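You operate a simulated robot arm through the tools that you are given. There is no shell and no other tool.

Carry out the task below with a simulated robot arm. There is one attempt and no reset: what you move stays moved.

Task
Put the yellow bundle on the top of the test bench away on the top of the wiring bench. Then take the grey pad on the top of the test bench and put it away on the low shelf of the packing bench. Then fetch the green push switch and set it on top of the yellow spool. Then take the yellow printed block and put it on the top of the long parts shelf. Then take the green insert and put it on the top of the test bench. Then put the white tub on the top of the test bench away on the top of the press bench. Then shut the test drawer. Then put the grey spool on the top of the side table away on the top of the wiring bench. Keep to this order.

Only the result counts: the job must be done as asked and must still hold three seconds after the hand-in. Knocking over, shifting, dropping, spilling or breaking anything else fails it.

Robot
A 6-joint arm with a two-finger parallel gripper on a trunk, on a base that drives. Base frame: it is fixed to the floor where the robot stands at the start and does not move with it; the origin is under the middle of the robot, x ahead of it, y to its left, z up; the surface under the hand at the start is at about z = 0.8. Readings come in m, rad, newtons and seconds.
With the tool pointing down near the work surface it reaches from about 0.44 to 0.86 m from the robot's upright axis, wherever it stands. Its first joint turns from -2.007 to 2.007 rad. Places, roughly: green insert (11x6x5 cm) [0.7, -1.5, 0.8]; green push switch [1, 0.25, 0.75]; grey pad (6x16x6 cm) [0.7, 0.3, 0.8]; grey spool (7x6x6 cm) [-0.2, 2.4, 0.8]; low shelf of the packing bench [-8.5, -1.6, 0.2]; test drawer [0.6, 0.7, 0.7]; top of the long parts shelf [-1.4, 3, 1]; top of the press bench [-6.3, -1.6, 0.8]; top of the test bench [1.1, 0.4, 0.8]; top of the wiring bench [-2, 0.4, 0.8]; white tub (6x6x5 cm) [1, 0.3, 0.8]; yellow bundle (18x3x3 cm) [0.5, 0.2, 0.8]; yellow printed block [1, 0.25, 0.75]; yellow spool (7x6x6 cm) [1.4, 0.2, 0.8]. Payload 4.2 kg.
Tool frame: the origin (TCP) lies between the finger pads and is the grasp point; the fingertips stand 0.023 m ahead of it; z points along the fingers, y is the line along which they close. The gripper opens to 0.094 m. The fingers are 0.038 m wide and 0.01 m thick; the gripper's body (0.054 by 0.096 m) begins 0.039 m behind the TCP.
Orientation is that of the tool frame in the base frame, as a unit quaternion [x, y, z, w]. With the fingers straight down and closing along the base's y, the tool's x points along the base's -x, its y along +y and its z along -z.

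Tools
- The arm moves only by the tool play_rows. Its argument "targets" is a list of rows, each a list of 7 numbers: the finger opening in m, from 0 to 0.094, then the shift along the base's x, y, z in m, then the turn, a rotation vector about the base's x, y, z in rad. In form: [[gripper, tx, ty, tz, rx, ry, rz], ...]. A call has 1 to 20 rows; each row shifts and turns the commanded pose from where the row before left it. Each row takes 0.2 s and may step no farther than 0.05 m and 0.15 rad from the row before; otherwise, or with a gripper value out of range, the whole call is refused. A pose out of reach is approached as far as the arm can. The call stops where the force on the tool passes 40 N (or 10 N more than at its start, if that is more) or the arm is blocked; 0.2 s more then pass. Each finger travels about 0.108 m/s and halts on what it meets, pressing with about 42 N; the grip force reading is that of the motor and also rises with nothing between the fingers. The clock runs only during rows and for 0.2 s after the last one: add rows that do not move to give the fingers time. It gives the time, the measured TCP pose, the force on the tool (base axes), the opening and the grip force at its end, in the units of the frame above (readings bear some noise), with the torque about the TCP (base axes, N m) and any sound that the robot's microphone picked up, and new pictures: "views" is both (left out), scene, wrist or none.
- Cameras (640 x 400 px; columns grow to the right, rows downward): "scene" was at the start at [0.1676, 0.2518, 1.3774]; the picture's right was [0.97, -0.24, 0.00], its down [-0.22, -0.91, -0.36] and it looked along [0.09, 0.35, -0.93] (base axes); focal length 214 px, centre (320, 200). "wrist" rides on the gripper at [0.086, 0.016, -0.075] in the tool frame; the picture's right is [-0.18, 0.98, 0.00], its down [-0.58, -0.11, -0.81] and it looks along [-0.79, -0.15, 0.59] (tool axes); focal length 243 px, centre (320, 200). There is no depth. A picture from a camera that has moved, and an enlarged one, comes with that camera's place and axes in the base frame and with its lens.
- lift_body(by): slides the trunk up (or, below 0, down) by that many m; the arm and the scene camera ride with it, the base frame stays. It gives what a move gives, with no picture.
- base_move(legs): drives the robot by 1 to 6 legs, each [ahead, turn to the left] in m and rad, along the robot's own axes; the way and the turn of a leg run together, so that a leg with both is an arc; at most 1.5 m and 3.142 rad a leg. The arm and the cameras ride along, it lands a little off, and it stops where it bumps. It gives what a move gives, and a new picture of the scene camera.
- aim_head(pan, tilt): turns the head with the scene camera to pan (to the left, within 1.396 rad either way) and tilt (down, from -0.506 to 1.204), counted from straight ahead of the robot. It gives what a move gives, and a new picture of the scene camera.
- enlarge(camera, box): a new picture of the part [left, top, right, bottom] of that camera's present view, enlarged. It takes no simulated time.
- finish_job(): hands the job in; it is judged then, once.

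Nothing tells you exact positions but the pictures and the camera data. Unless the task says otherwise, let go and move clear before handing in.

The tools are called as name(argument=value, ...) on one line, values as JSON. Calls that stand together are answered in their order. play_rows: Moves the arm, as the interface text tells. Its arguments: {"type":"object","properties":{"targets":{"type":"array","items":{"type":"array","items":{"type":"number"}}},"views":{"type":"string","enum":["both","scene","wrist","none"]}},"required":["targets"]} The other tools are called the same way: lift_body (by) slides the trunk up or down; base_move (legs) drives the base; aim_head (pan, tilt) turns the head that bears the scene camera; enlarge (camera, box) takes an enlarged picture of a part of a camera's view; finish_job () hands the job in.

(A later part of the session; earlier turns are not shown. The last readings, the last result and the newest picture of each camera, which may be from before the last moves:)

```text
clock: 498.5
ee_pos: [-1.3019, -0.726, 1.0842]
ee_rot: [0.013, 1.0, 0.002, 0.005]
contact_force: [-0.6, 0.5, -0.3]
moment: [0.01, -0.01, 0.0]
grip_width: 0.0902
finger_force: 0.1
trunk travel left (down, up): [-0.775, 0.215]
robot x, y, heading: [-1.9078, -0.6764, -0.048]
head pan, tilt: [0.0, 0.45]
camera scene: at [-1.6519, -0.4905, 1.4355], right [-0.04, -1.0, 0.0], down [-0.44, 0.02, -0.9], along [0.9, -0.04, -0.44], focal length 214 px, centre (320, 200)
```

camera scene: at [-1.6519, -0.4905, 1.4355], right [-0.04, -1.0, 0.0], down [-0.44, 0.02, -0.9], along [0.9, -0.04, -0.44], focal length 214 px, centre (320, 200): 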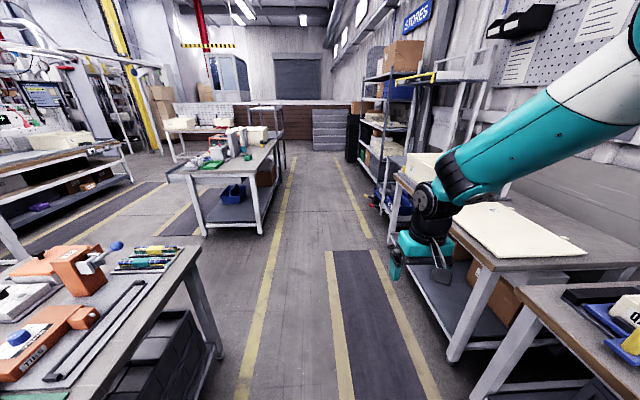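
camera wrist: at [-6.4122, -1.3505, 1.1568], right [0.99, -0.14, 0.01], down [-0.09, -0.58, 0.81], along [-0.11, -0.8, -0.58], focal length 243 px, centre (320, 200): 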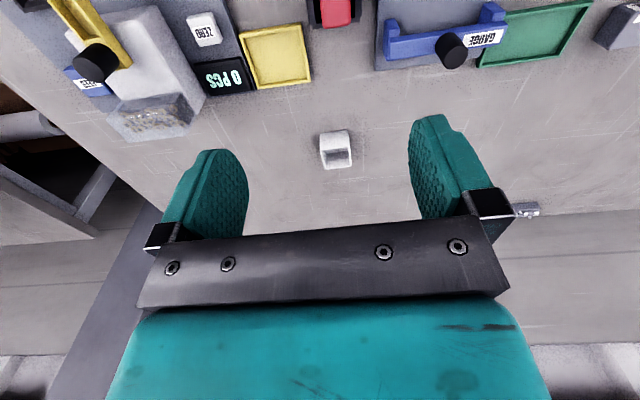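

base_move(legs=[[0, 0.12], [1.48, 0], [0.2, 0], [0, 1.5], [1.0, 0], [1.1, 0]])

aim_head(pan=-1.2, tilt=0.6)

```text
clock: 521.5
ee_pos: [-0.192, 2.1713, 1.0844]
ee_rot: [0.709, -0.705, -0.006, -0.002]
contact_force: [1.2, -0.2, -0.3]
moment: [-0.01, -0.01, 0.04]
grip_width: 0.09
finger_force: 0.1
trunk travel left (down, up): [-0.775, 0.215]
robot x, y, heading: [-0.2164, 1.5624, 1.555]
head pan, tilt: [0.0, 0.45]
camera scene: at [-0.4116, 1.8139, 1.4356], right [1.0, -0.01, 0.0], down [-0.01, -0.44, -0.9], along [0.01, 0.9, -0.44], focal length 214 px, centre (320, 200)
```

scene: 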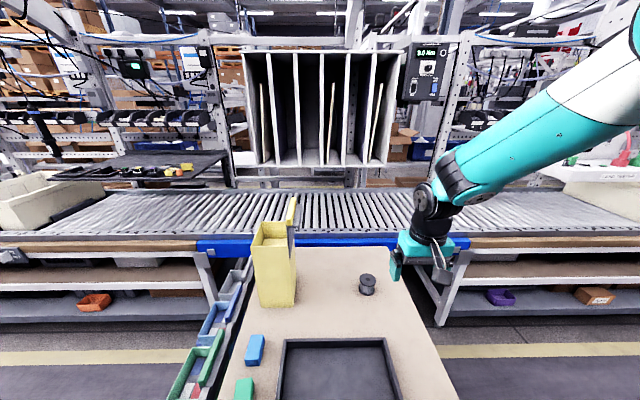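

```text
clock: 522.9
ee_pos: [-0.1911, 2.1714, 1.0846]
ee_rot: [0.709, -0.705, -0.005, -0.001]
contact_force: [0.9, 0.2, 0.4]
moment: [0.02, 0.04, -0.03]
grip_width: 0.0901
finger_force: 0.0
trunk travel left (down, up): [-0.775, 0.215]
robot x, y, heading: [-0.2226, 1.5597, 1.563]
head pan, tilt: [-1.201, 0.6]
camera scene: at [-0.33, 1.7529, 1.422], right [0.35, -0.94, 0.0], down [-0.53, -0.2, -0.83], along [0.77, 0.29, -0.56], focal length 214 px, centre (320, 200)
```

scene: 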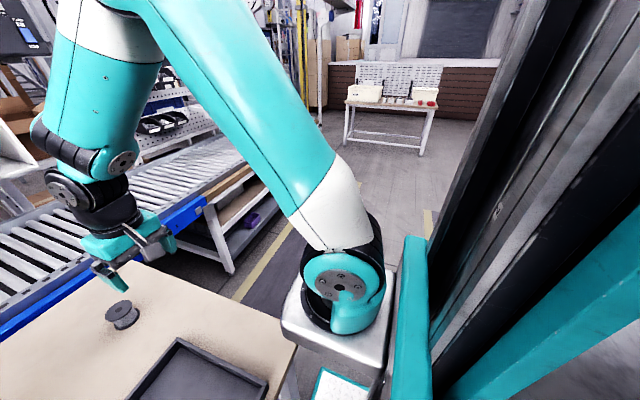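

base_move(legs=[[-0.2, 0], [0, -1.3], [0.8, 0], [0, -1.831]])

aim_head(pan=-0.1, tilt=0.8)

enlarge(camera="scene", box=[180, 140, 460, 320])

```text
clock: 535.9
ee_pos: [0.549, 0.9702, 1.0843]
ee_rot: [0.686, 0.728, -0.001, 0.005]
contact_force: [0.2, -0.6, -0.6]
moment: [-0.01, 0.01, 0.01]
grip_width: 0.0902
finger_force: 0.1
trunk travel left (down, up): [-0.775, 0.215]
robot x, y, heading: [0.544, 1.5783, -1.529]
head pan, tilt: [-1.201, 0.6]
camera scene: at [0.6681, 1.3998, 1.422], right [-0.4, 0.92, 0.0], down [0.52, 0.23, -0.83], along [-0.76, -0.33, -0.56], focal length 214 px, centre (320, 200)
```

scene: 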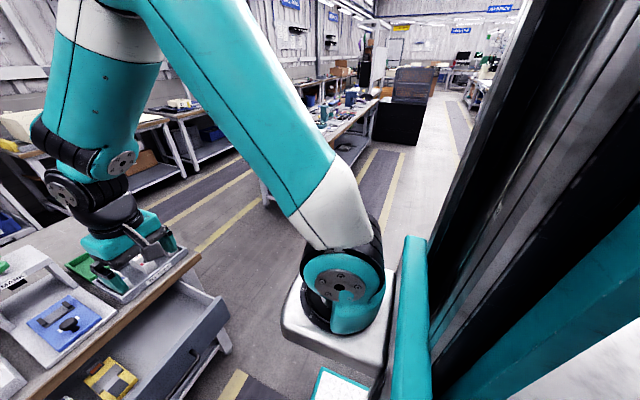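

```text
clock: 537.2
ee_pos: [0.5479, 0.9695, 1.0836]
ee_rot: [0.686, 0.728, -0.001, 0.005]
contact_force: [-0.6, 0.1, 0.3]
moment: [-0.02, 0.02, 0.0]
grip_width: 0.0901
finger_force: 0.1
trunk travel left (down, up): [-0.775, 0.215]
robot x, y, heading: [0.5454, 1.5757, -1.528]
head pan, tilt: [-0.099, 0.799]
camera scene: at [0.7444, 1.3546, 1.4052], right [-1.0, 0.06, 0.0], down [0.04, 0.72, -0.7], along [-0.04, -0.7, -0.72], focal length 214 px, centre (320, 200)
```

scene: 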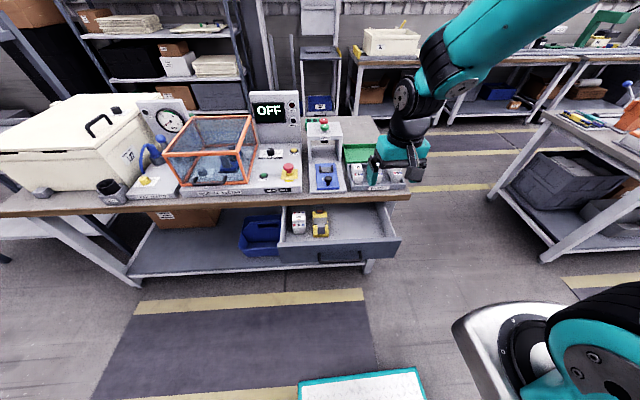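

```text
2.22 times, centred on (320, 230) of scene
camera zoom: at [0.7444, 1.3546, 1.4052], right [-1.0, 0.06, 0.0], down [0.04, 0.72, -0.7], along [-0.04, -0.7, -0.72], focal length 477 px, centre (320, 133)
```

zoom: 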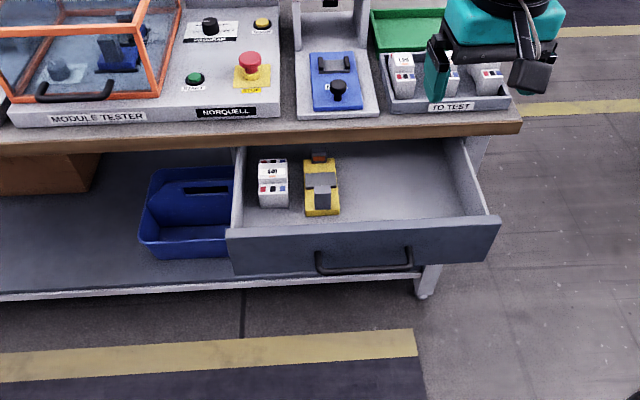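

The drawer sticks out under the bench edge with its front panel at y≈0.91, facing me. I'll pitch the closed gripper forward, lower the trunk a bit and push the panel beside the handle.

play_rows(targets=[[0.05, 0, 0.02, 0, 0, 0, -0.059], [0.02, 0, 0, 0, -0.12, 0, 0], [0.0, 0, 0, 0, -0.12, 0, 0], [0.0, 0, 0, 0, -0.12, 0, 0], [0.0, 0, 0, 0, -0.12, 0, 0], [0.0, 0, 0, 0, -0.12, 0, 0], [0.0, 0, 0, 0, -0.12, 0, 0], [0.0, 0, 0, 0, -0.12, 0, 0], [0.0, 0, 0, 0, -0.12, 0, 0], [0.0, 0, 0, 0, 0, 0, 0]])

```text
clock: 539.4
ee_pos: [0.5629, 0.9552, 1.0867]
ee_rot: [0.624, 0.627, -0.328, 0.332]
contact_force: [0.1, -0.6, -0.1]
moment: [0.02, 0.01, 0.03]
grip_width: 0.0001
finger_force: 42.4
out of reach, approached as far as the arm can: row 7, 8, 9
trunk travel left (down, up): [-0.775, 0.215]
robot x, y, heading: [0.5462, 1.5771, -1.53]
head pan, tilt: [-0.099, 0.799]
camera scene: at [0.7444, 1.3547, 1.4052], right [-1.0, 0.06, 0.0], down [0.04, 0.72, -0.7], along [-0.04, -0.7, -0.72], focal length 214 px, centre (320, 200)
camera wrist: at [0.5798, 1.0643, 1.0575], right [0.98, -0.1, 0.16], down [-0.11, 0.34, 0.93], along [-0.14, -0.94, 0.32], focal length 243 px, centre (320, 200)
```

scene: 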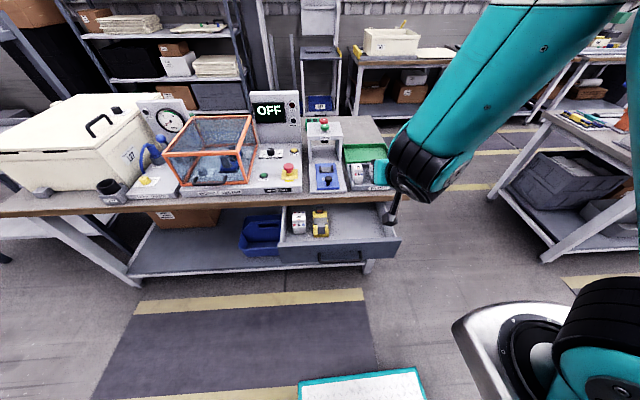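
wrist: 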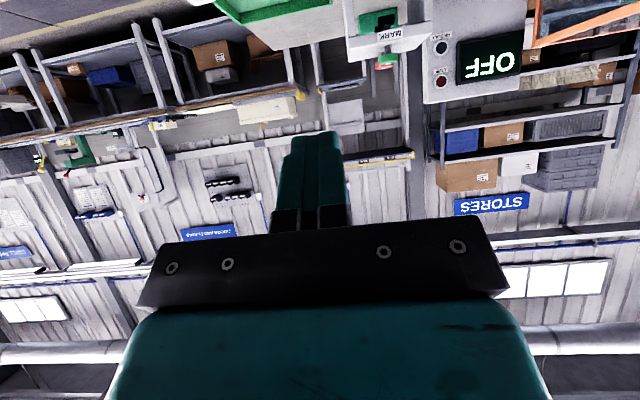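

base_move(legs=[[-0.12, 0]])

play_rows(targets=[[0.0, 0.045, 0, 0, 0, 0, 0], [0.0, 0.045, 0, 0, 0, 0, 0], [0.0, 0.045, 0, 0, 0, 0, 0], [0.0, 0.045, 0, 0, 0, 0, 0], [0.0, 0.035, 0, 0, 0, 0, 0], [0.0, 0, 0, -0.04, 0, 0, 0], [0.0, 0, 0, -0.04, 0, 0, 0], [0.0, 0, 0, -0.04, 0, 0, 0], [0.0, 0, 0, -0.04, 0, 0, 0], [0.0, 0, 0, -0.04, 0, 0, 0], [0.0, 0, 0, 0, 0, 0, 0]])

```text
clock: 540.6
ee_pos: [0.5585, 1.0751, 1.0875]
ee_rot: [0.624, 0.627, -0.328, 0.332]
contact_force: [-0.2, -0.3, 0.8]
moment: [0.04, -0.01, 0.02]
grip_width: 0.0
finger_force: 42.4
trunk travel left (down, up): [-0.775, 0.215]
robot x, y, heading: [0.539, 1.6989, -1.528]
head pan, tilt: [-0.099, 0.799]
camera scene: at [0.7395, 1.475, 1.4051], right [-1.0, 0.06, 0.0], down [0.04, 0.72, -0.7], along [-0.04, -0.7, -0.72], focal length 214 px, centre (320, 200)
```

scene: 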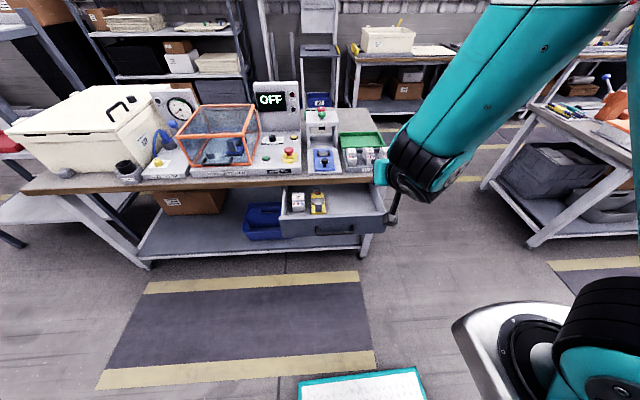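

```text
clock: 543.0
ee_pos: [0.7744, 1.0741, 0.8877]
ee_rot: [0.625, 0.627, -0.328, 0.331]
contact_force: [0.0, -0.6, 0.1]
moment: [-0.02, 0.0, -0.02]
grip_width: 0.0
finger_force: 41.9
trunk travel left (down, up): [-0.775, 0.215]
robot x, y, heading: [0.5386, 1.6974, -1.534]
head pan, tilt: [-0.099, 0.799]
camera scene: at [0.7395, 1.475, 1.4052], right [-1.0, 0.06, 0.0], down [0.04, 0.72, -0.7], along [-0.04, -0.7, -0.72], focal length 214 px, centre (320, 200)
camera wrist: at [0.7903, 1.1846, 0.8563], right [0.98, -0.1, 0.15], down [-0.11, 0.34, 0.94], along [-0.14, -0.94, 0.32], focal length 243 px, centre (320, 200)
```

scene: 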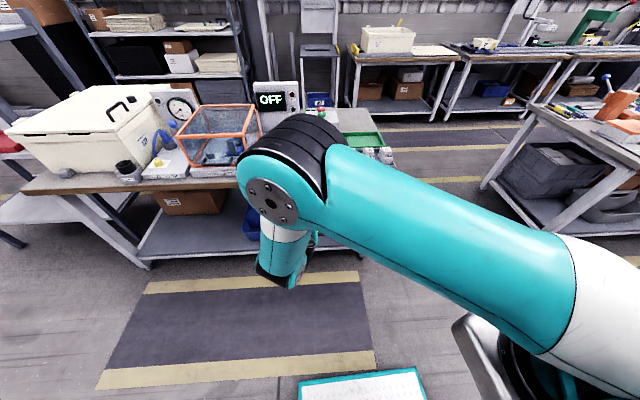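
wrist: 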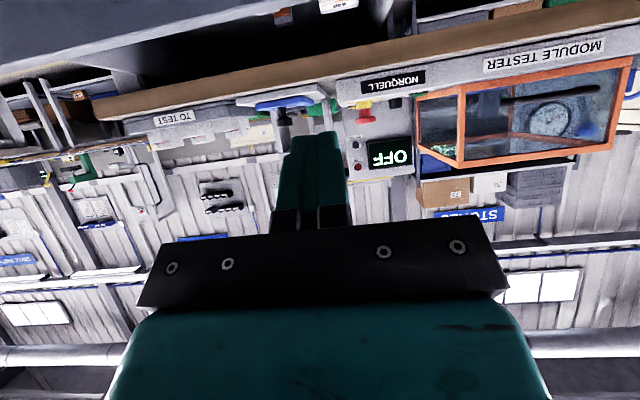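

lift_body(by=-0.2)

play_rows(targets=[[0.0, 0, 0, -0.005, 0, 0, 0]])

```text
clock: 545.2
ee_pos: [0.7729, 1.0746, 0.687]
ee_rot: [0.625, 0.627, -0.327, 0.331]
contact_force: [-1.1, -0.5, -0.4]
moment: [-0.02, 0.0, 0.0]
grip_width: 0.0003
finger_force: 41.9
trunk travel left (down, up): [-0.575, 0.415]
robot x, y, heading: [0.5382, 1.6975, -1.533]
head pan, tilt: [-0.099, 0.799]
```

```text
clock: 545.6
ee_pos: [0.7729, 1.0751, 0.6815]
ee_rot: [0.625, 0.626, -0.329, 0.331]
contact_force: [-0.1, 0.1, 0.5]
moment: [-0.01, 0.02, 0.01]
grip_width: 0.0
finger_force: 42.0
trunk travel left (down, up): [-0.575, 0.415]
robot x, y, heading: [0.5433, 1.6973, -1.526]
head pan, tilt: [-0.099, 0.799]
camera scene: at [0.7395, 1.475, 1.2052], right [-1.0, 0.06, 0.0], down [0.04, 0.72, -0.7], along [-0.04, -0.7, -0.72], focal length 214 px, centre (320, 200)
camera wrist: at [0.7903, 1.1841, 0.6522], right [0.98, -0.1, 0.15], down [-0.11, 0.34, 0.94], along [-0.14, -0.94, 0.32], focal length 243 px, centre (320, 200)
```

scene: 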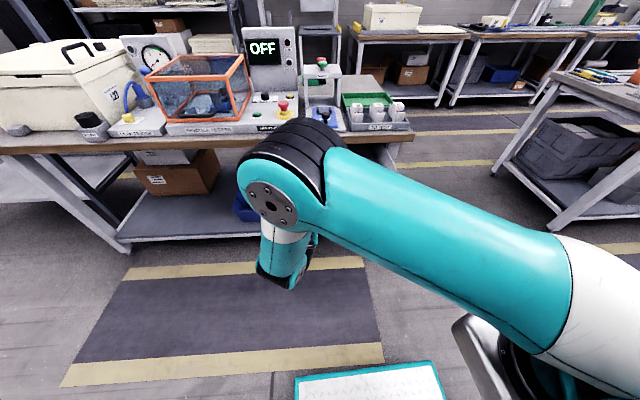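
wrist: 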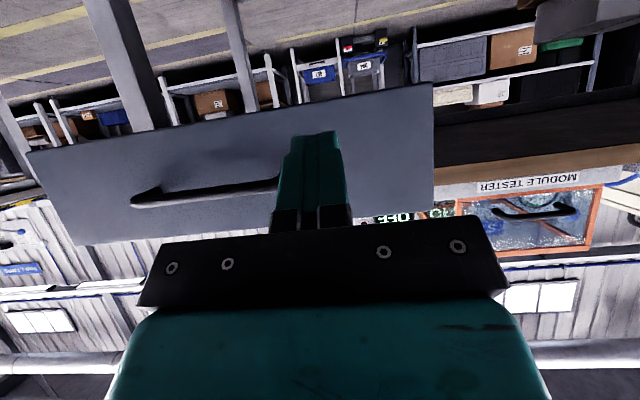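

The wrist view shows the panel spanning z≈0.64–0.77; I'll raise to z≈0.715, drive 0.1 m closer, then push.

play_rows(targets=[[0.0, 0.005, 0, 0.035, 0, 0, 0], [0.0, 0, 0, 0, 0, 0, 0]], views="none")

base_move(legs=[[0.1, 0]])

play_rows(targets=[[0.0, 0, -0.01, 0, 0, 0, 0], [0.0, 0, -0.005, 0, 0, 0, 0]], views="wrist")

```text
clock: 546.2
ee_pos: [0.7789, 1.0745, 0.7173]
ee_rot: [0.624, 0.627, -0.328, 0.331]
contact_force: [0.0, -1.0, -0.3]
moment: [0.01, -0.01, 0.02]
grip_width: 0.0
finger_force: 41.3
trunk travel left (down, up): [-0.575, 0.415]
robot x, y, heading: [0.539, 1.6955, -1.531]
head pan, tilt: [-0.099, 0.799]
```

```text
clock: 547.4
ee_pos: [0.7829, 0.9728, 0.7158]
ee_rot: [0.625, 0.628, -0.326, 0.331]
contact_force: [-0.2, -0.4, 0.3]
moment: [0.03, -0.03, -0.01]
grip_width: 0.0
finger_force: 42.5
trunk travel left (down, up): [-0.575, 0.415]
robot x, y, heading: [0.544, 1.5977, -1.528]
head pan, tilt: [-0.099, 0.799]
camera scene: at [0.7439, 1.3719, 1.2051], right [-1.0, 0.06, 0.0], down [0.04, 0.72, -0.7], along [-0.04, -0.7, -0.72], focal length 214 px, centre (320, 200)
```

scene: 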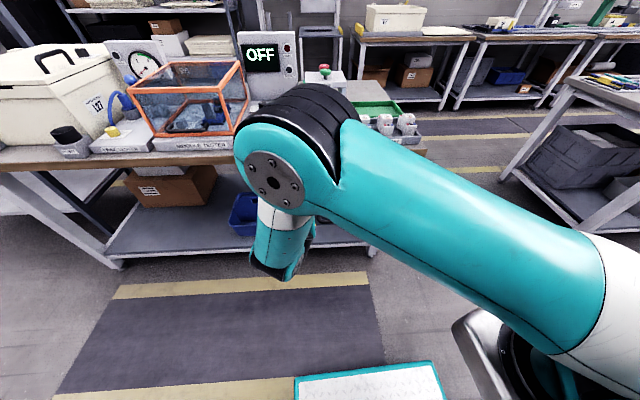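

```text
clock: 548.0
ee_pos: [0.7837, 0.958, 0.7178]
ee_rot: [0.624, 0.627, -0.327, 0.331]
contact_force: [0.4, 0.3, 0.2]
moment: [0.01, -0.01, -0.01]
grip_width: 0.0001
finger_force: 42.0
trunk travel left (down, up): [-0.575, 0.415]
robot x, y, heading: [0.5463, 1.591, -1.53]
head pan, tilt: [-0.099, 0.799]
camera wrist: at [0.8003, 1.0663, 0.6877], right [0.98, -0.1, 0.15], down [-0.11, 0.34, 0.94], along [-0.14, -0.94, 0.32], focal length 243 px, centre (320, 200)
```

wrist: 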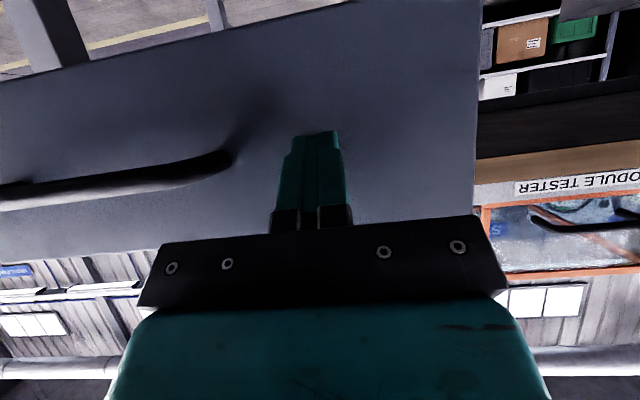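

play_rows(targets=[[0.0, 0, -0.015, 0, 0, 0, 0], [0.0, 0, -0.015, 0, 0, 0, 0], [0.0, 0, -0.015, 0, 0, 0, 0], [0.0, 0, -0.015, 0, 0, 0, 0], [0.0, 0, -0.015, 0, 0, 0, 0], [0.0, 0, 0, 0, 0, 0, 0]])

```text
clock: 549.4
ee_pos: [0.782, 0.8818, 0.7172]
ee_rot: [0.624, 0.627, -0.328, 0.332]
contact_force: [-0.4, 0.3, -0.1]
moment: [-0.01, -0.01, 0.01]
grip_width: 0.0001
finger_force: 41.9
trunk travel left (down, up): [-0.575, 0.415]
robot x, y, heading: [0.5492, 1.5916, -1.526]
head pan, tilt: [-0.099, 0.799]
camera scene: at [0.7439, 1.3719, 1.2051], right [-1.0, 0.06, 0.0], down [0.04, 0.72, -0.7], along [-0.04, -0.7, -0.72], focal length 214 px, centre (320, 200)
camera wrist: at [0.7998, 0.9916, 0.6871], right [0.98, -0.1, 0.15], down [-0.11, 0.34, 0.94], along [-0.14, -0.94, 0.32], focal length 243 px, centre (320, 200)
```

scene: 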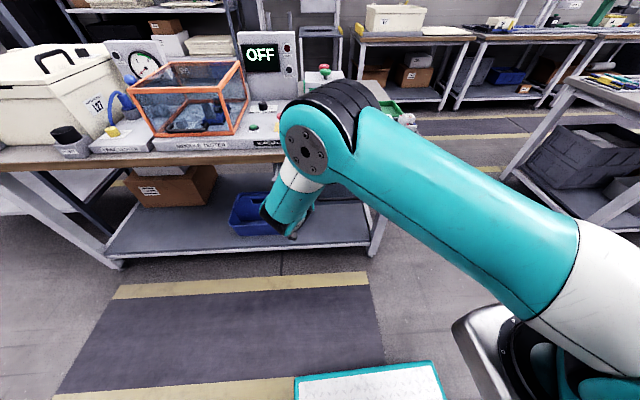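
wrist: 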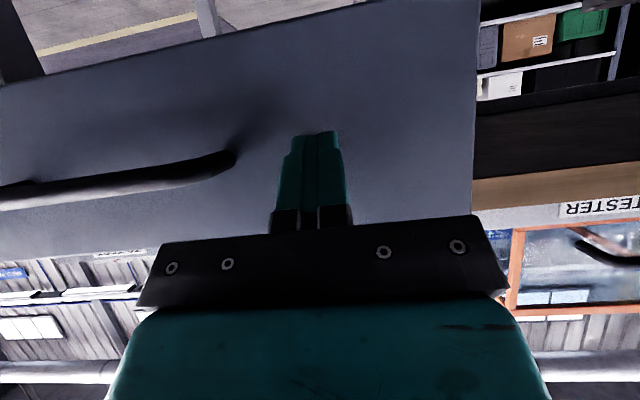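

The drawer moves with the fingers. Continuing to push.

play_rows(targets=[[0.0, 0, -0.015, 0, 0, 0, 0], [0.0, 0, -0.015, 0, 0, 0, 0], [0.0, 0, -0.015, 0, 0, 0, 0], [0.0, 0, -0.01, 0, 0, 0, 0], [0.0, 0, 0, 0, 0, 0, 0]])

```text
clock: 550.6
ee_pos: [0.7826, 0.8265, 0.7168]
ee_rot: [0.625, 0.627, -0.328, 0.331]
contact_force: [1.0, 1.2, 0.4]
moment: [0.01, 0.01, 0.0]
grip_width: 0.0003
finger_force: 42.5
trunk travel left (down, up): [-0.575, 0.415]
robot x, y, heading: [0.5466, 1.5949, -1.527]
head pan, tilt: [-0.099, 0.799]
camera scene: at [0.7439, 1.3719, 1.2051], right [-1.0, 0.06, 0.0], down [0.04, 0.72, -0.7], along [-0.04, -0.7, -0.72], focal length 214 px, centre (320, 200)
camera wrist: at [0.7999, 0.9362, 0.6878], right [0.98, -0.1, 0.15], down [-0.11, 0.34, 0.94], along [-0.14, -0.94, 0.32], focal length 243 px, centre (320, 200)
```

scene: 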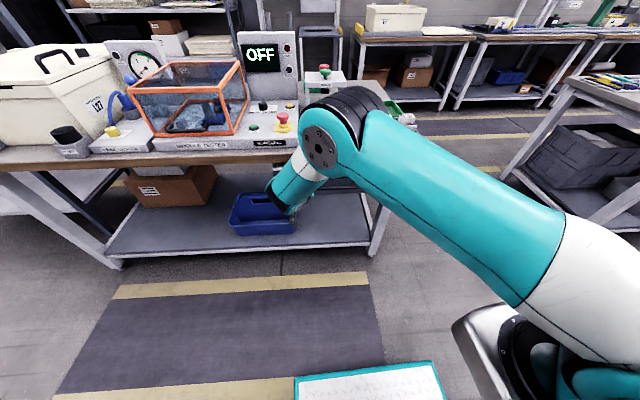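
wrist: 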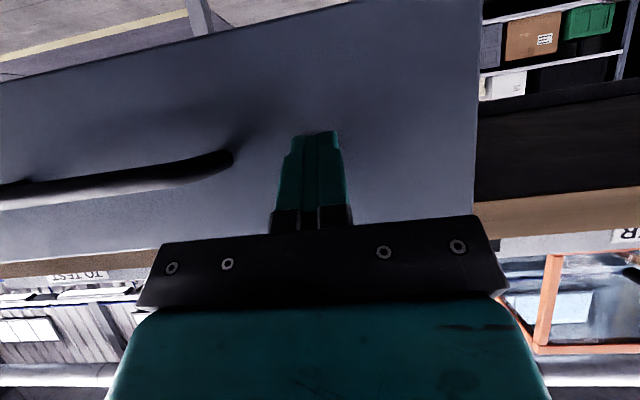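

play_rows(targets=[[0.0, 0, -0.01, 0, 0, 0, 0], [0.0, 0, -0.01, 0, 0, 0, 0], [0.0, 0, -0.01, 0, 0, 0, 0], [0.0, 0, -0.01, 0, 0, 0, 0], [0.0, 0, 0, 0, 0, 0, 0]])

```text
clock: 551.8
ee_pos: [0.7835, 0.7869, 0.7164]
ee_rot: [0.624, 0.628, -0.327, 0.331]
contact_force: [0.3, -0.1, 0.1]
moment: [0.0, 0.04, 0.02]
grip_width: 0.0004
finger_force: 42.0
trunk travel left (down, up): [-0.575, 0.415]
robot x, y, heading: [0.5444, 1.5944, -1.53]
head pan, tilt: [-0.099, 0.799]
camera scene: at [0.7439, 1.3719, 1.2051], right [-1.0, 0.06, 0.0], down [0.04, 0.72, -0.7], along [-0.04, -0.7, -0.72], focal length 214 px, centre (320, 200)
camera wrist: at [0.8001, 0.8963, 0.6868], right [0.98, -0.1, 0.15], down [-0.11, 0.34, 0.94], along [-0.14, -0.94, 0.32], focal length 243 px, centre (320, 200)
```

scene: 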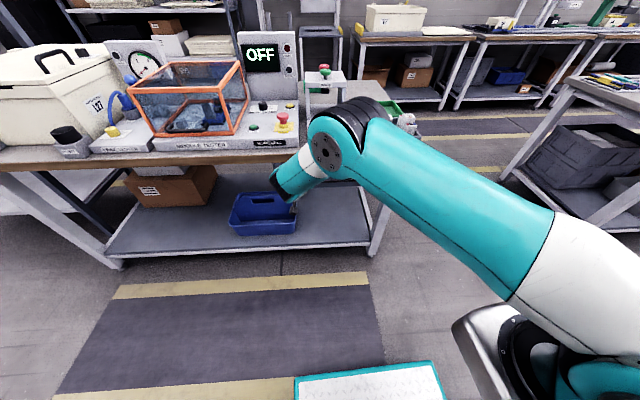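
wrist: 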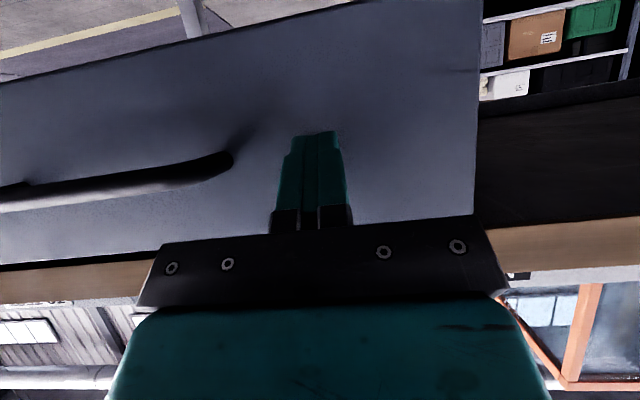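

play_rows(targets=[[0.0, 0, -0.008, 0, 0, 0, 0], [0.0, 0, -0.008, 0, 0, 0, 0], [0.0, 0, -0.008, 0, 0, 0, 0], [0.0, 0, 0, 0, 0, 0, 0]])

```text
clock: 552.5
ee_pos: [0.7848, 0.7714, 0.7146]
ee_rot: [0.625, 0.629, -0.327, 0.327]
contact_force: [-3.7, 21.3, 9.8]
moment: [-0.3, 0.02, -0.17]
grip_width: 0.0001
finger_force: 42.4
trunk travel left (down, up): [-0.575, 0.415]
robot x, y, heading: [0.5448, 1.5949, -1.532]
head pan, tilt: [-0.099, 0.799]
stopped in row 3: the force on the tool passed its limit at 61 N (the readings are from after the stop); the commanded pose is now the measured one
camera scene: at [0.7437, 1.3733, 1.2055], right [-1.0, 0.06, 0.0], down [0.04, 0.72, -0.7], along [-0.04, -0.7, -0.72], focal length 214 px, centre (320, 200)
camera wrist: at [0.8006, 0.8814, 0.6862], right [0.98, -0.1, 0.15], down [-0.11, 0.33, 0.94], along [-0.14, -0.94, 0.31], focal length 243 px, centre (320, 200)
```

scene: 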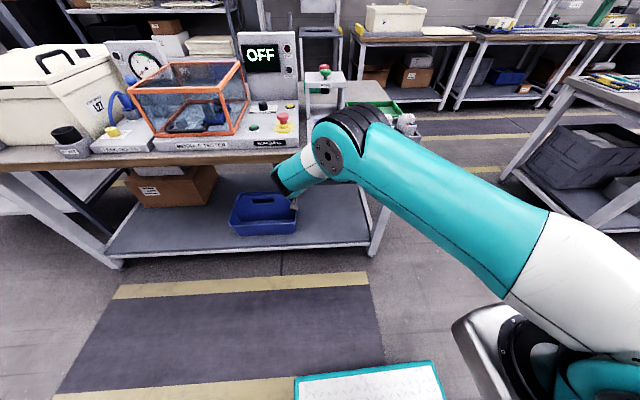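
wrist: 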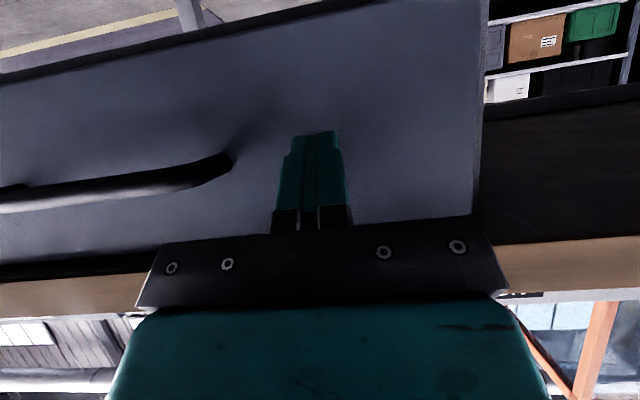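

play_rows(targets=[[0.0, 0, -0.003, 0, 0, 0, 0], [0.0, 0, -0.003, 0, 0, 0, 0], [0.0, 0, 0, 0, 0, 0, 0]], views="none")

play_rows(targets=[[0.0, 0, 0.01, 0, 0, 0, 0], [0.0, 0, 0.03, 0, 0, 0, 0], [0.0, 0, 0.04, 0, 0, 0, 0], [0.0, 0, 0.04, 0, 0, 0, 0], [0.0, 0, 0.04, 0, 0, 0, 0], [0.0, 0, 0, 0, 0, 0, 0]])

```text
clock: 552.9
ee_pos: [0.7853, 0.7721, 0.7134]
ee_rot: [0.624, 0.631, -0.326, 0.326]
contact_force: [-1.0, 14.0, 5.5]
moment: [-0.22, 0.03, -0.11]
grip_width: 0.0
finger_force: 41.9
trunk travel left (down, up): [-0.575, 0.415]
robot x, y, heading: [0.5449, 1.5935, -1.53]
head pan, tilt: [-0.099, 0.799]
stopped in row 1: the force on the tool passed its limit at 48 N (the readings are from after the stop); the commanded pose is now the measured one
```

```text
clock: 554.3
ee_pos: [0.7843, 0.9304, 0.7131]
ee_rot: [0.624, 0.63, -0.327, 0.327]
contact_force: [-0.8, -0.2, 0.0]
moment: [-0.03, -0.01, -0.01]
grip_width: 0.0
finger_force: 42.2
trunk travel left (down, up): [-0.575, 0.415]
robot x, y, heading: [0.5432, 1.594, -1.531]
head pan, tilt: [-0.099, 0.799]
camera scene: at [0.744, 1.3725, 1.2051], right [-1.0, 0.06, 0.0], down [0.04, 0.72, -0.7], along [-0.04, -0.7, -0.72], focal length 214 px, centre (320, 200)
camera wrist: at [0.8018, 1.0408, 0.6838], right [0.98, -0.1, 0.15], down [-0.11, 0.33, 0.94], along [-0.14, -0.94, 0.31], focal length 243 px, centre (320, 200)
```

scene: 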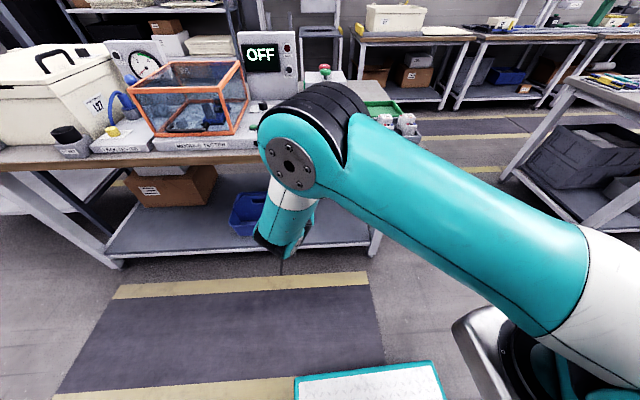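
wrist: 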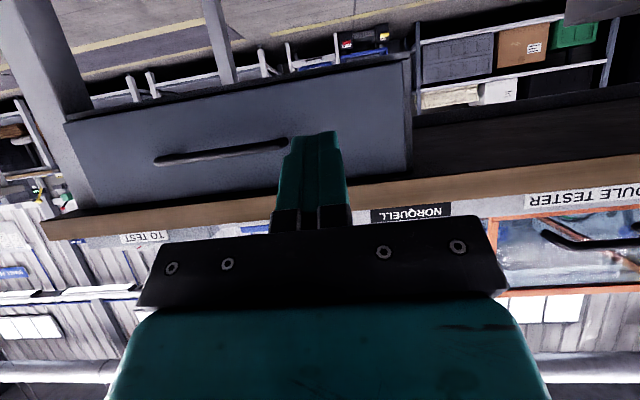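

The drawer is shut flush. Backing off, raising the trunk and straightening the hand.

base_move(legs=[[-0.15, 0]])

lift_body(by=0.2)

play_rows(targets=[[0.0, -0.04, 0, 0.02, 0.12, 0, 0], [0.03, -0.04, 0, 0.03, 0.12, 0, 0], [0.06, -0.04, 0, 0.03, 0.12, 0, 0], [0.09, -0.04, 0, 0.03, 0.12, 0, 0], [0.09, -0.04, 0, 0.03, 0.12, 0, 0], [0.09, 0, 0, 0.03, 0.12, 0, 0], [0.09, 0, 0, 0, 0.12, 0, 0], [0.09, 0, 0, 0, 0.12, 0, 0], [0.09, 0, 0, 0, 0, 0, 0]])

aim_head(pan=-0.1, tilt=0.7)

```text
clock: 555.7
ee_pos: [0.7799, 1.0813, 0.7124]
ee_rot: [0.624, 0.631, -0.326, 0.327]
contact_force: [0.2, -0.7, 0.3]
moment: [-0.01, -0.02, 0.0]
grip_width: 0.0
finger_force: 41.7
trunk travel left (down, up): [-0.575, 0.415]
robot x, y, heading: [0.5397, 1.7424, -1.529]
head pan, tilt: [-0.099, 0.799]
camera scene: at [0.7379, 1.5225, 1.2051], right [-1.0, 0.05, 0.0], down [0.04, 0.72, -0.7], along [-0.04, -0.7, -0.72], focal length 214 px, centre (320, 200)
```

scene: 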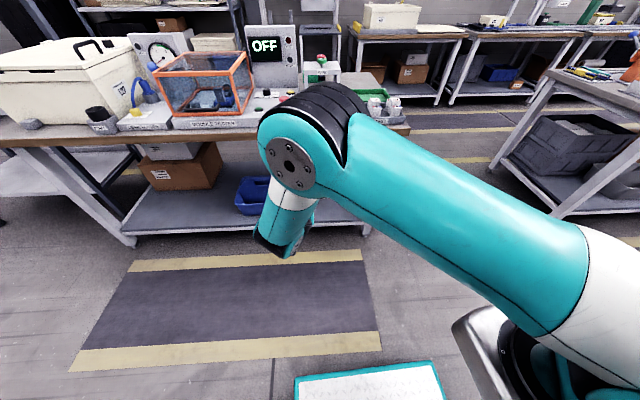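

```text
clock: 557.9
ee_pos: [0.7801, 1.0815, 0.912]
ee_rot: [0.624, 0.631, -0.325, 0.326]
contact_force: [0.0, -0.8, 0.2]
moment: [-0.01, -0.02, 0.0]
grip_width: 0.0002
finger_force: 41.6
trunk travel left (down, up): [-0.775, 0.215]
robot x, y, heading: [0.5389, 1.7408, -1.525]
head pan, tilt: [-0.099, 0.799]
```

```text
clock: 559.9
ee_pos: [0.5813, 1.0804, 1.081]
ee_rot: [0.704, 0.71, 0.003, 0.002]
contact_force: [-0.4, -0.4, -0.8]
moment: [0.0, 0.01, 0.05]
grip_width: 0.09
finger_force: 0.1
trunk travel left (down, up): [-0.775, 0.215]
robot x, y, heading: [0.5382, 1.7474, -1.523]
head pan, tilt: [-0.099, 0.799]
camera scene: at [0.7379, 1.5225, 1.4052], right [-1.0, 0.05, 0.0], down [0.04, 0.72, -0.7], along [-0.04, -0.7, -0.72], focal length 214 px, centre (320, 200)
camera wrist: at [0.5966, 1.1654, 1.1556], right [0.98, -0.18, 0.01], down [-0.11, -0.58, 0.8], along [-0.14, -0.79, -0.59], focal length 243 px, centre (320, 200)
```

scene: 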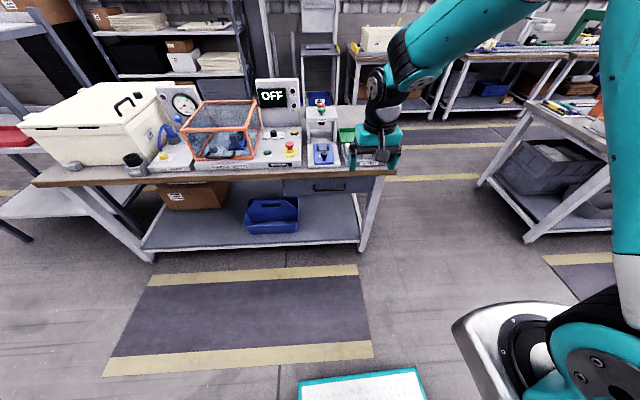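
wrist: 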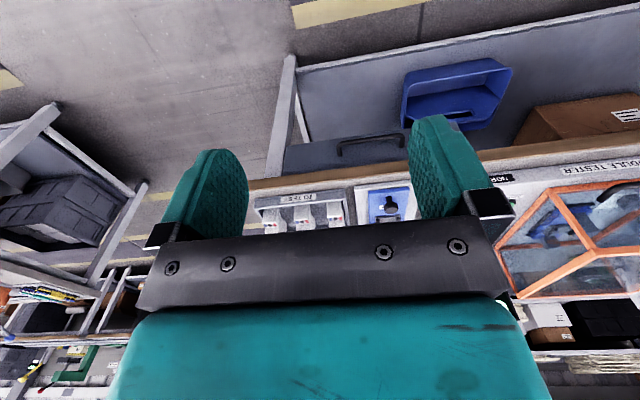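

```text
clock: 560.5
ee_pos: [0.5813, 1.0812, 1.0815]
ee_rot: [0.703, 0.711, 0.002, 0.001]
contact_force: [0.3, 0.0, 0.5]
moment: [0.01, 0.0, 0.02]
grip_width: 0.0902
finger_force: 0.1
trunk travel left (down, up): [-0.775, 0.215]
robot x, y, heading: [0.5405, 1.7456, -1.524]
head pan, tilt: [-0.099, 0.7]
camera scene: at [0.7376, 1.5182, 1.4134], right [-1.0, 0.05, 0.0], down [0.04, 0.64, -0.76], along [-0.04, -0.76, -0.64], focal length 214 px, centre (320, 200)
```

scene: 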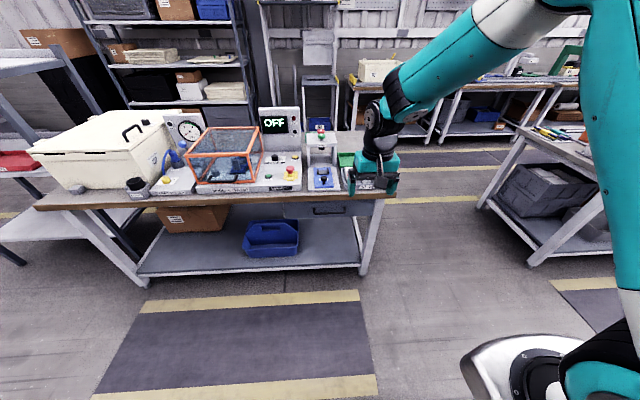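

Drawer confirmed shut. Now I face the grey spool on the side table (about (-0.235, 2.37)) diagonally.

base_move(legs=[[0, -2.296]])

aim_head(pan=-0.1, tilt=0.6)

enlarge(camera="scene", box=[160, 100, 440, 280])

```text
clock: 566.3
ee_pos: [0.0057, 2.1411, 1.0807]
ee_rot: [0.94, -0.341, 0.001, 0.002]
contact_force: [-0.6, -0.8, 0.1]
moment: [0.03, 0.01, 0.0]
grip_width: 0.0902
finger_force: 0.0
trunk travel left (down, up): [-0.775, 0.215]
robot x, y, heading: [0.536, 1.7466, 2.48]
head pan, tilt: [-0.099, 0.7]
camera scene: at [0.2394, 1.7433, 1.4134], right [0.69, 0.73, 0.0], down [0.47, -0.44, -0.76], along [-0.56, 0.53, -0.64], focal length 214 px, centre (320, 200)
```

scene: 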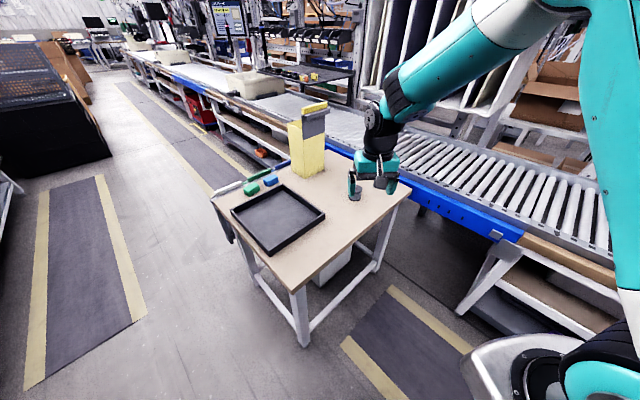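

```text
clock: 567.0
ee_pos: [0.0046, 2.1407, 1.0803]
ee_rot: [0.94, -0.341, 0.0, 0.003]
contact_force: [-0.5, -0.2, 0.2]
moment: [0.02, 0.01, 0.03]
grip_width: 0.09
finger_force: 0.1
trunk travel left (down, up): [-0.775, 0.215]
robot x, y, heading: [0.5379, 1.7425, 2.481]
head pan, tilt: [-0.099, 0.6]
camera scene: at [0.2369, 1.7456, 1.422], right [0.69, 0.73, 0.0], down [0.41, -0.39, -0.82], along [-0.6, 0.57, -0.57], focal length 214 px, centre (320, 200)
```

scene: 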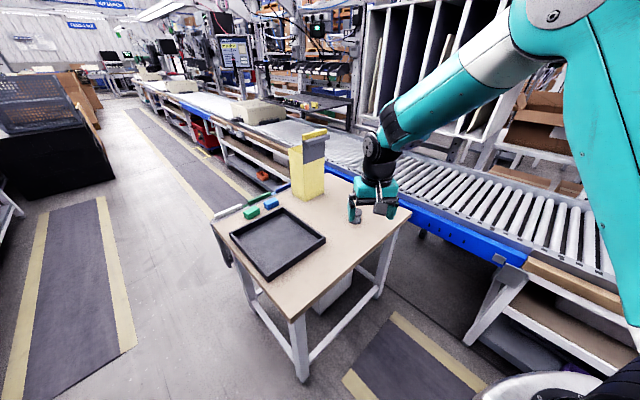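

```text
2.22 times, centred on (300, 190) of scene
camera zoom: at [0.2369, 1.7456, 1.422], right [0.69, 0.73, 0.0], down [0.41, -0.39, -0.82], along [-0.6, 0.57, -0.57], focal length 477 px, centre (364, 222)
```

zoom: 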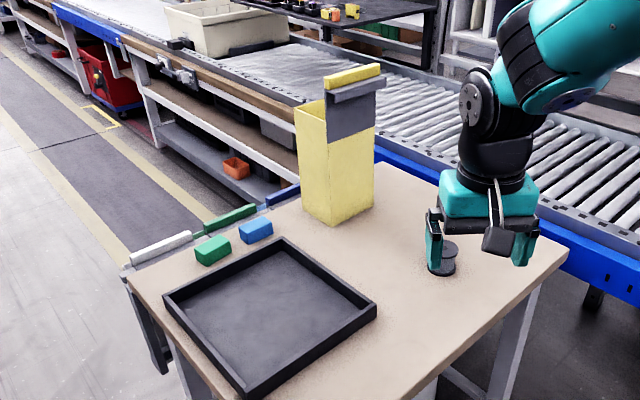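

base_move(legs=[[0, 2.231], [-0.4, 0], [0, -1.571]])

aim_head(pan=-0.2, tilt=0.75)

enlarge(camera="scene", box=[220, 110, 460, 270])

```text
clock: 578.7
ee_pos: [-0.1455, 2.1017, 1.0808]
ee_rot: [1.0, -0.003, 0.001, 0.002]
contact_force: [-0.4, -0.4, -0.8]
moment: [-0.01, 0.02, 0.03]
grip_width: 0.0899
finger_force: 0.1
trunk travel left (down, up): [-0.775, 0.215]
robot x, y, heading: [0.5199, 2.1345, -3.107]
head pan, tilt: [-0.099, 0.6]
camera scene: at [0.2872, 1.9436, 1.422], right [0.07, 1.0, 0.0], down [0.56, -0.04, -0.83], along [-0.82, 0.06, -0.56], focal length 214 px, centre (320, 200)
```

scene: 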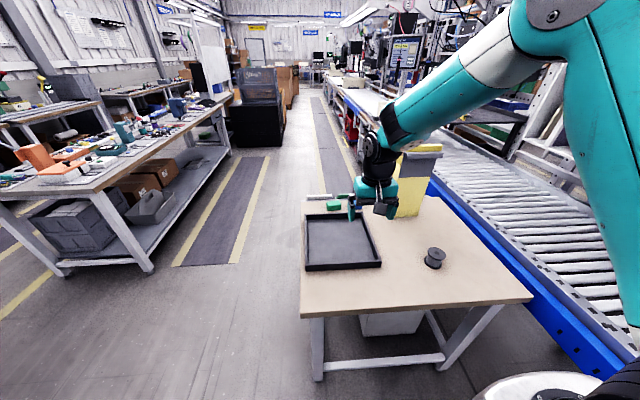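

```text
clock: 579.4
ee_pos: [-0.1451, 2.1024, 1.0806]
ee_rot: [1.0, -0.003, 0.001, 0.003]
contact_force: [-0.3, 0.1, -0.8]
moment: [0.02, 0.0, -0.01]
grip_width: 0.09
finger_force: 0.0
trunk travel left (down, up): [-0.775, 0.215]
robot x, y, heading: [0.5188, 2.1355, -3.111]
head pan, tilt: [-0.201, 0.75]
camera scene: at [0.2936, 1.9515, 1.4092], right [0.17, 0.99, 0.0], down [0.67, -0.11, -0.73], along [-0.72, 0.12, -0.68], focal length 214 px, centre (320, 200)
```

scene: 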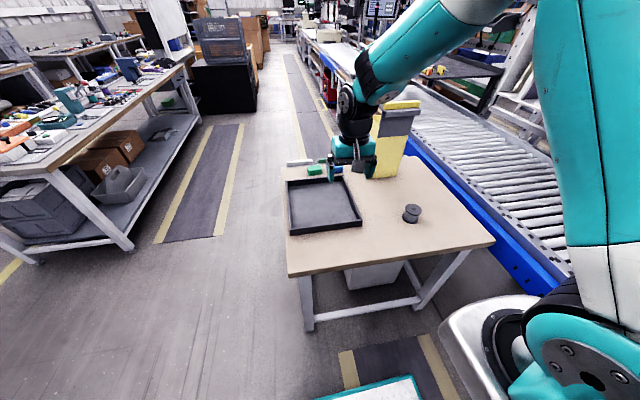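

```text
2.50 times, centred on (340, 190) of scene
camera zoom: at [0.2936, 1.9515, 1.4092], right [0.17, 0.99, 0.0], down [0.67, -0.11, -0.73], along [-0.72, 0.12, -0.68], focal length 536 px, centre (270, 225)
```

zoom: 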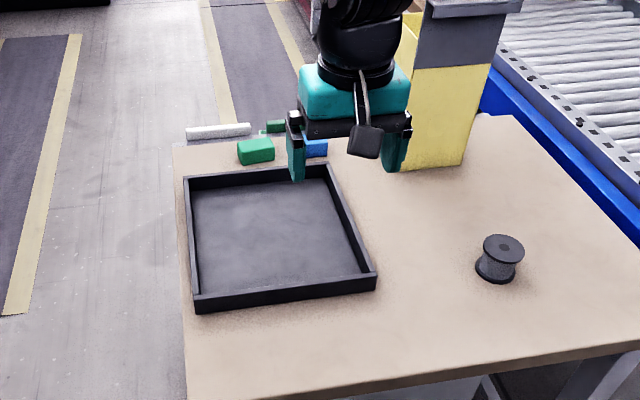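

The grey spool stands at about (-0.193, 2.386). Moving above it.

play_rows(targets=[[0.094, -0.007, 0.04, 0, 0, 0, 0], [0.094, -0.007, 0.04, 0, 0, 0, 0], [0.094, -0.007, 0.041, 0, 0, 0, 0], [0.094, -0.007, 0.041, 0, 0, 0, 0], [0.094, -0.007, 0.041, 0, 0, 0, 0], [0.094, -0.007, 0.041, 0, 0, 0, 0], [0.094, -0.006, 0.04, -0.02, 0, 0, 0], [0.094, 0, 0, -0.04, 0, 0, 0], [0.094, 0, 0, -0.04, 0, 0, 0], [0.094, 0, 0, -0.03, 0, 0, 0], [0.094, 0, 0, 0, 0, 0, 0]])

enlarge(camera="scene", box=[350, 150, 470, 240])

```text
clock: 581.8
ee_pos: [-0.1927, 2.3865, 0.9486]
ee_rot: [1.0, -0.002, 0.0, 0.002]
contact_force: [-0.2, 0.1, 0.6]
moment: [0.02, -0.03, -0.02]
grip_width: 0.0944
finger_force: 0.0
trunk travel left (down, up): [-0.775, 0.215]
robot x, y, heading: [0.5173, 2.1337, -3.107]
head pan, tilt: [-0.201, 0.75]
camera scene: at [0.2937, 1.9516, 1.4092], right [0.17, 0.99, 0.0], down [0.67, -0.11, -0.73], along [-0.72, 0.12, -0.68], focal length 214 px, centre (320, 200)
camera wrist: at [-0.1053, 2.3688, 1.0234], right [-0.19, -0.98, 0.01], down [-0.58, 0.12, 0.8], along [-0.79, 0.15, -0.59], focal length 243 px, centre (320, 200)
```

scene: 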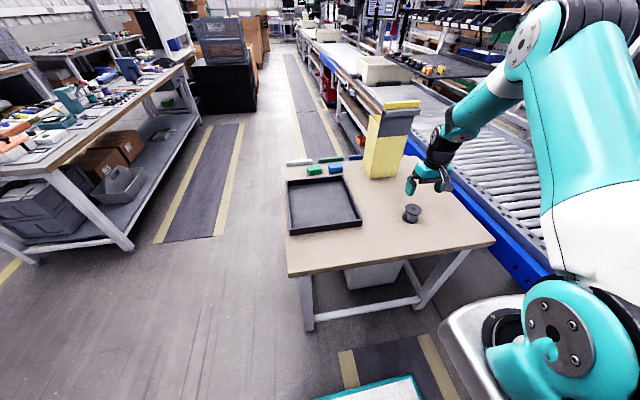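
wrist: 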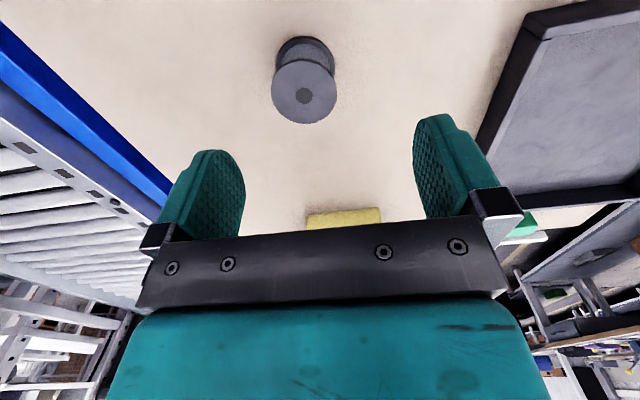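

```text
4.44 times, centred on (410, 195) of scene
camera zoom: at [0.2937, 1.9516, 1.4092], right [0.17, 0.99, 0.0], down [0.67, -0.11, -0.73], along [-0.72, 0.12, -0.68], focal length 953 px, centre (-80, 222)
```

zoom: 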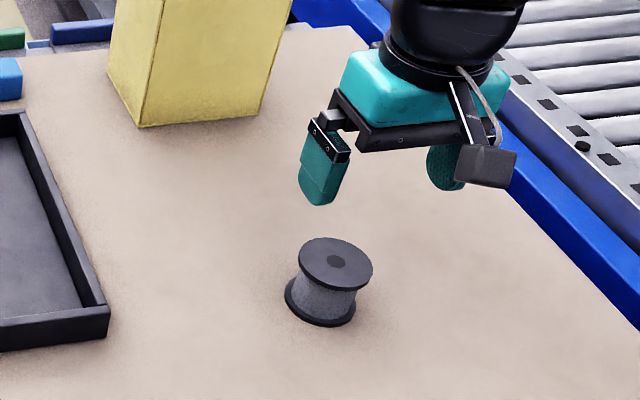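

play_rows(targets=[[0.094, 0, 0, -0.035, 0, 0, 0], [0.094, 0, 0, -0.025, 0, 0, 0], [0.094, 0, 0, 0, 0, 0, 0]], views="wrist")

enlarge(camera="scene", box=[370, 170, 450, 230])

```text
clock: 582.6
ee_pos: [-0.1938, 2.3859, 0.8913]
ee_rot: [1.0, -0.002, 0.0, 0.003]
contact_force: [0.8, 0.4, 0.4]
moment: [0.02, -0.01, -0.01]
grip_width: 0.0941
finger_force: 0.0
trunk travel left (down, up): [-0.775, 0.215]
robot x, y, heading: [0.5217, 2.1343, -3.112]
head pan, tilt: [-0.201, 0.75]
camera wrist: at [-0.1059, 2.3685, 0.965], right [-0.19, -0.98, 0.01], down [-0.58, 0.12, 0.8], along [-0.79, 0.15, -0.59], focal length 243 px, centre (320, 200)
```

wrist: 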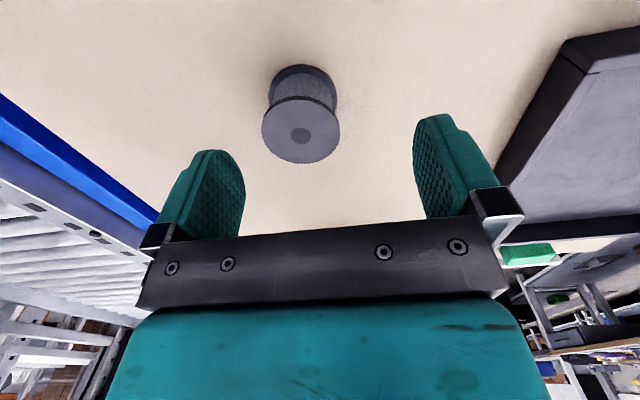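

```text
6.67 times, centred on (410, 200) of scene
camera zoom: at [0.2937, 1.9516, 1.4092], right [0.17, 0.99, 0.0], down [0.67, -0.11, -0.73], along [-0.72, 0.12, -0.68], focal length 1430 px, centre (-280, 200)
```

zoom: 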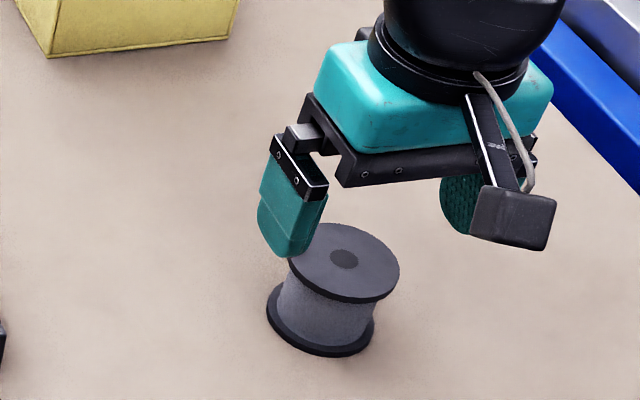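

The two wrist views triangulate a lower table: the spool top is at z≈0.815 and its centre about (-0.226, 2.402). Shifting accordingly and checking.

play_rows(targets=[[0.094, -0.016, 0.008, 0, 0, 0, 0], [0.094, -0.016, 0.008, 0, 0, 0, 0], [0.094, 0, 0, 0, 0, 0, 0]], views="wrist")

enlarge(camera="scene", box=[370, 170, 450, 230])

```text
clock: 583.4
ee_pos: [-0.2245, 2.4033, 0.892]
ee_rot: [1.0, -0.003, 0.001, 0.003]
contact_force: [0.7, 0.3, 0.2]
moment: [0.01, 0.01, 0.02]
grip_width: 0.0941
finger_force: 0.0
trunk travel left (down, up): [-0.775, 0.215]
robot x, y, heading: [0.5177, 2.1364, -3.105]
head pan, tilt: [-0.201, 0.75]
camera wrist: at [-0.1375, 2.3856, 0.9655], right [-0.19, -0.98, 0.01], down [-0.58, 0.12, 0.8], along [-0.79, 0.15, -0.59], focal length 243 px, centre (320, 200)
```

wrist: 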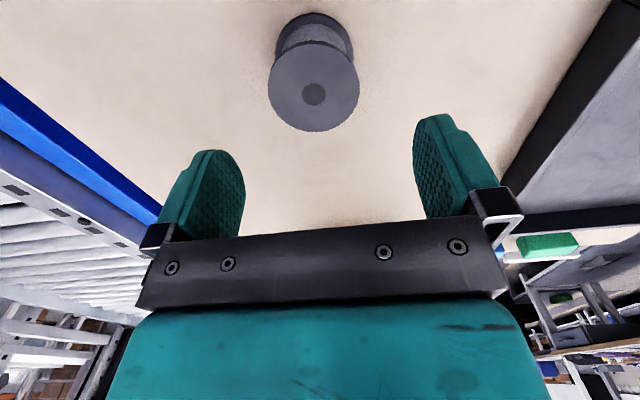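

```text
6.67 times, centred on (410, 200) of scene
camera zoom: at [0.2937, 1.9516, 1.4091], right [0.17, 0.99, 0.0], down [0.67, -0.11, -0.73], along [-0.72, 0.12, -0.68], focal length 1430 px, centre (-280, 200)
```

zoom: 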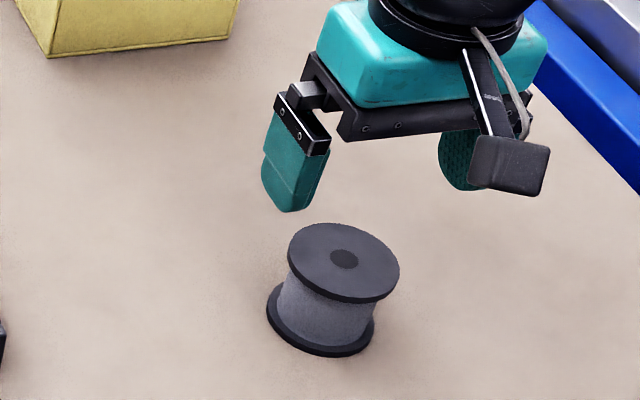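

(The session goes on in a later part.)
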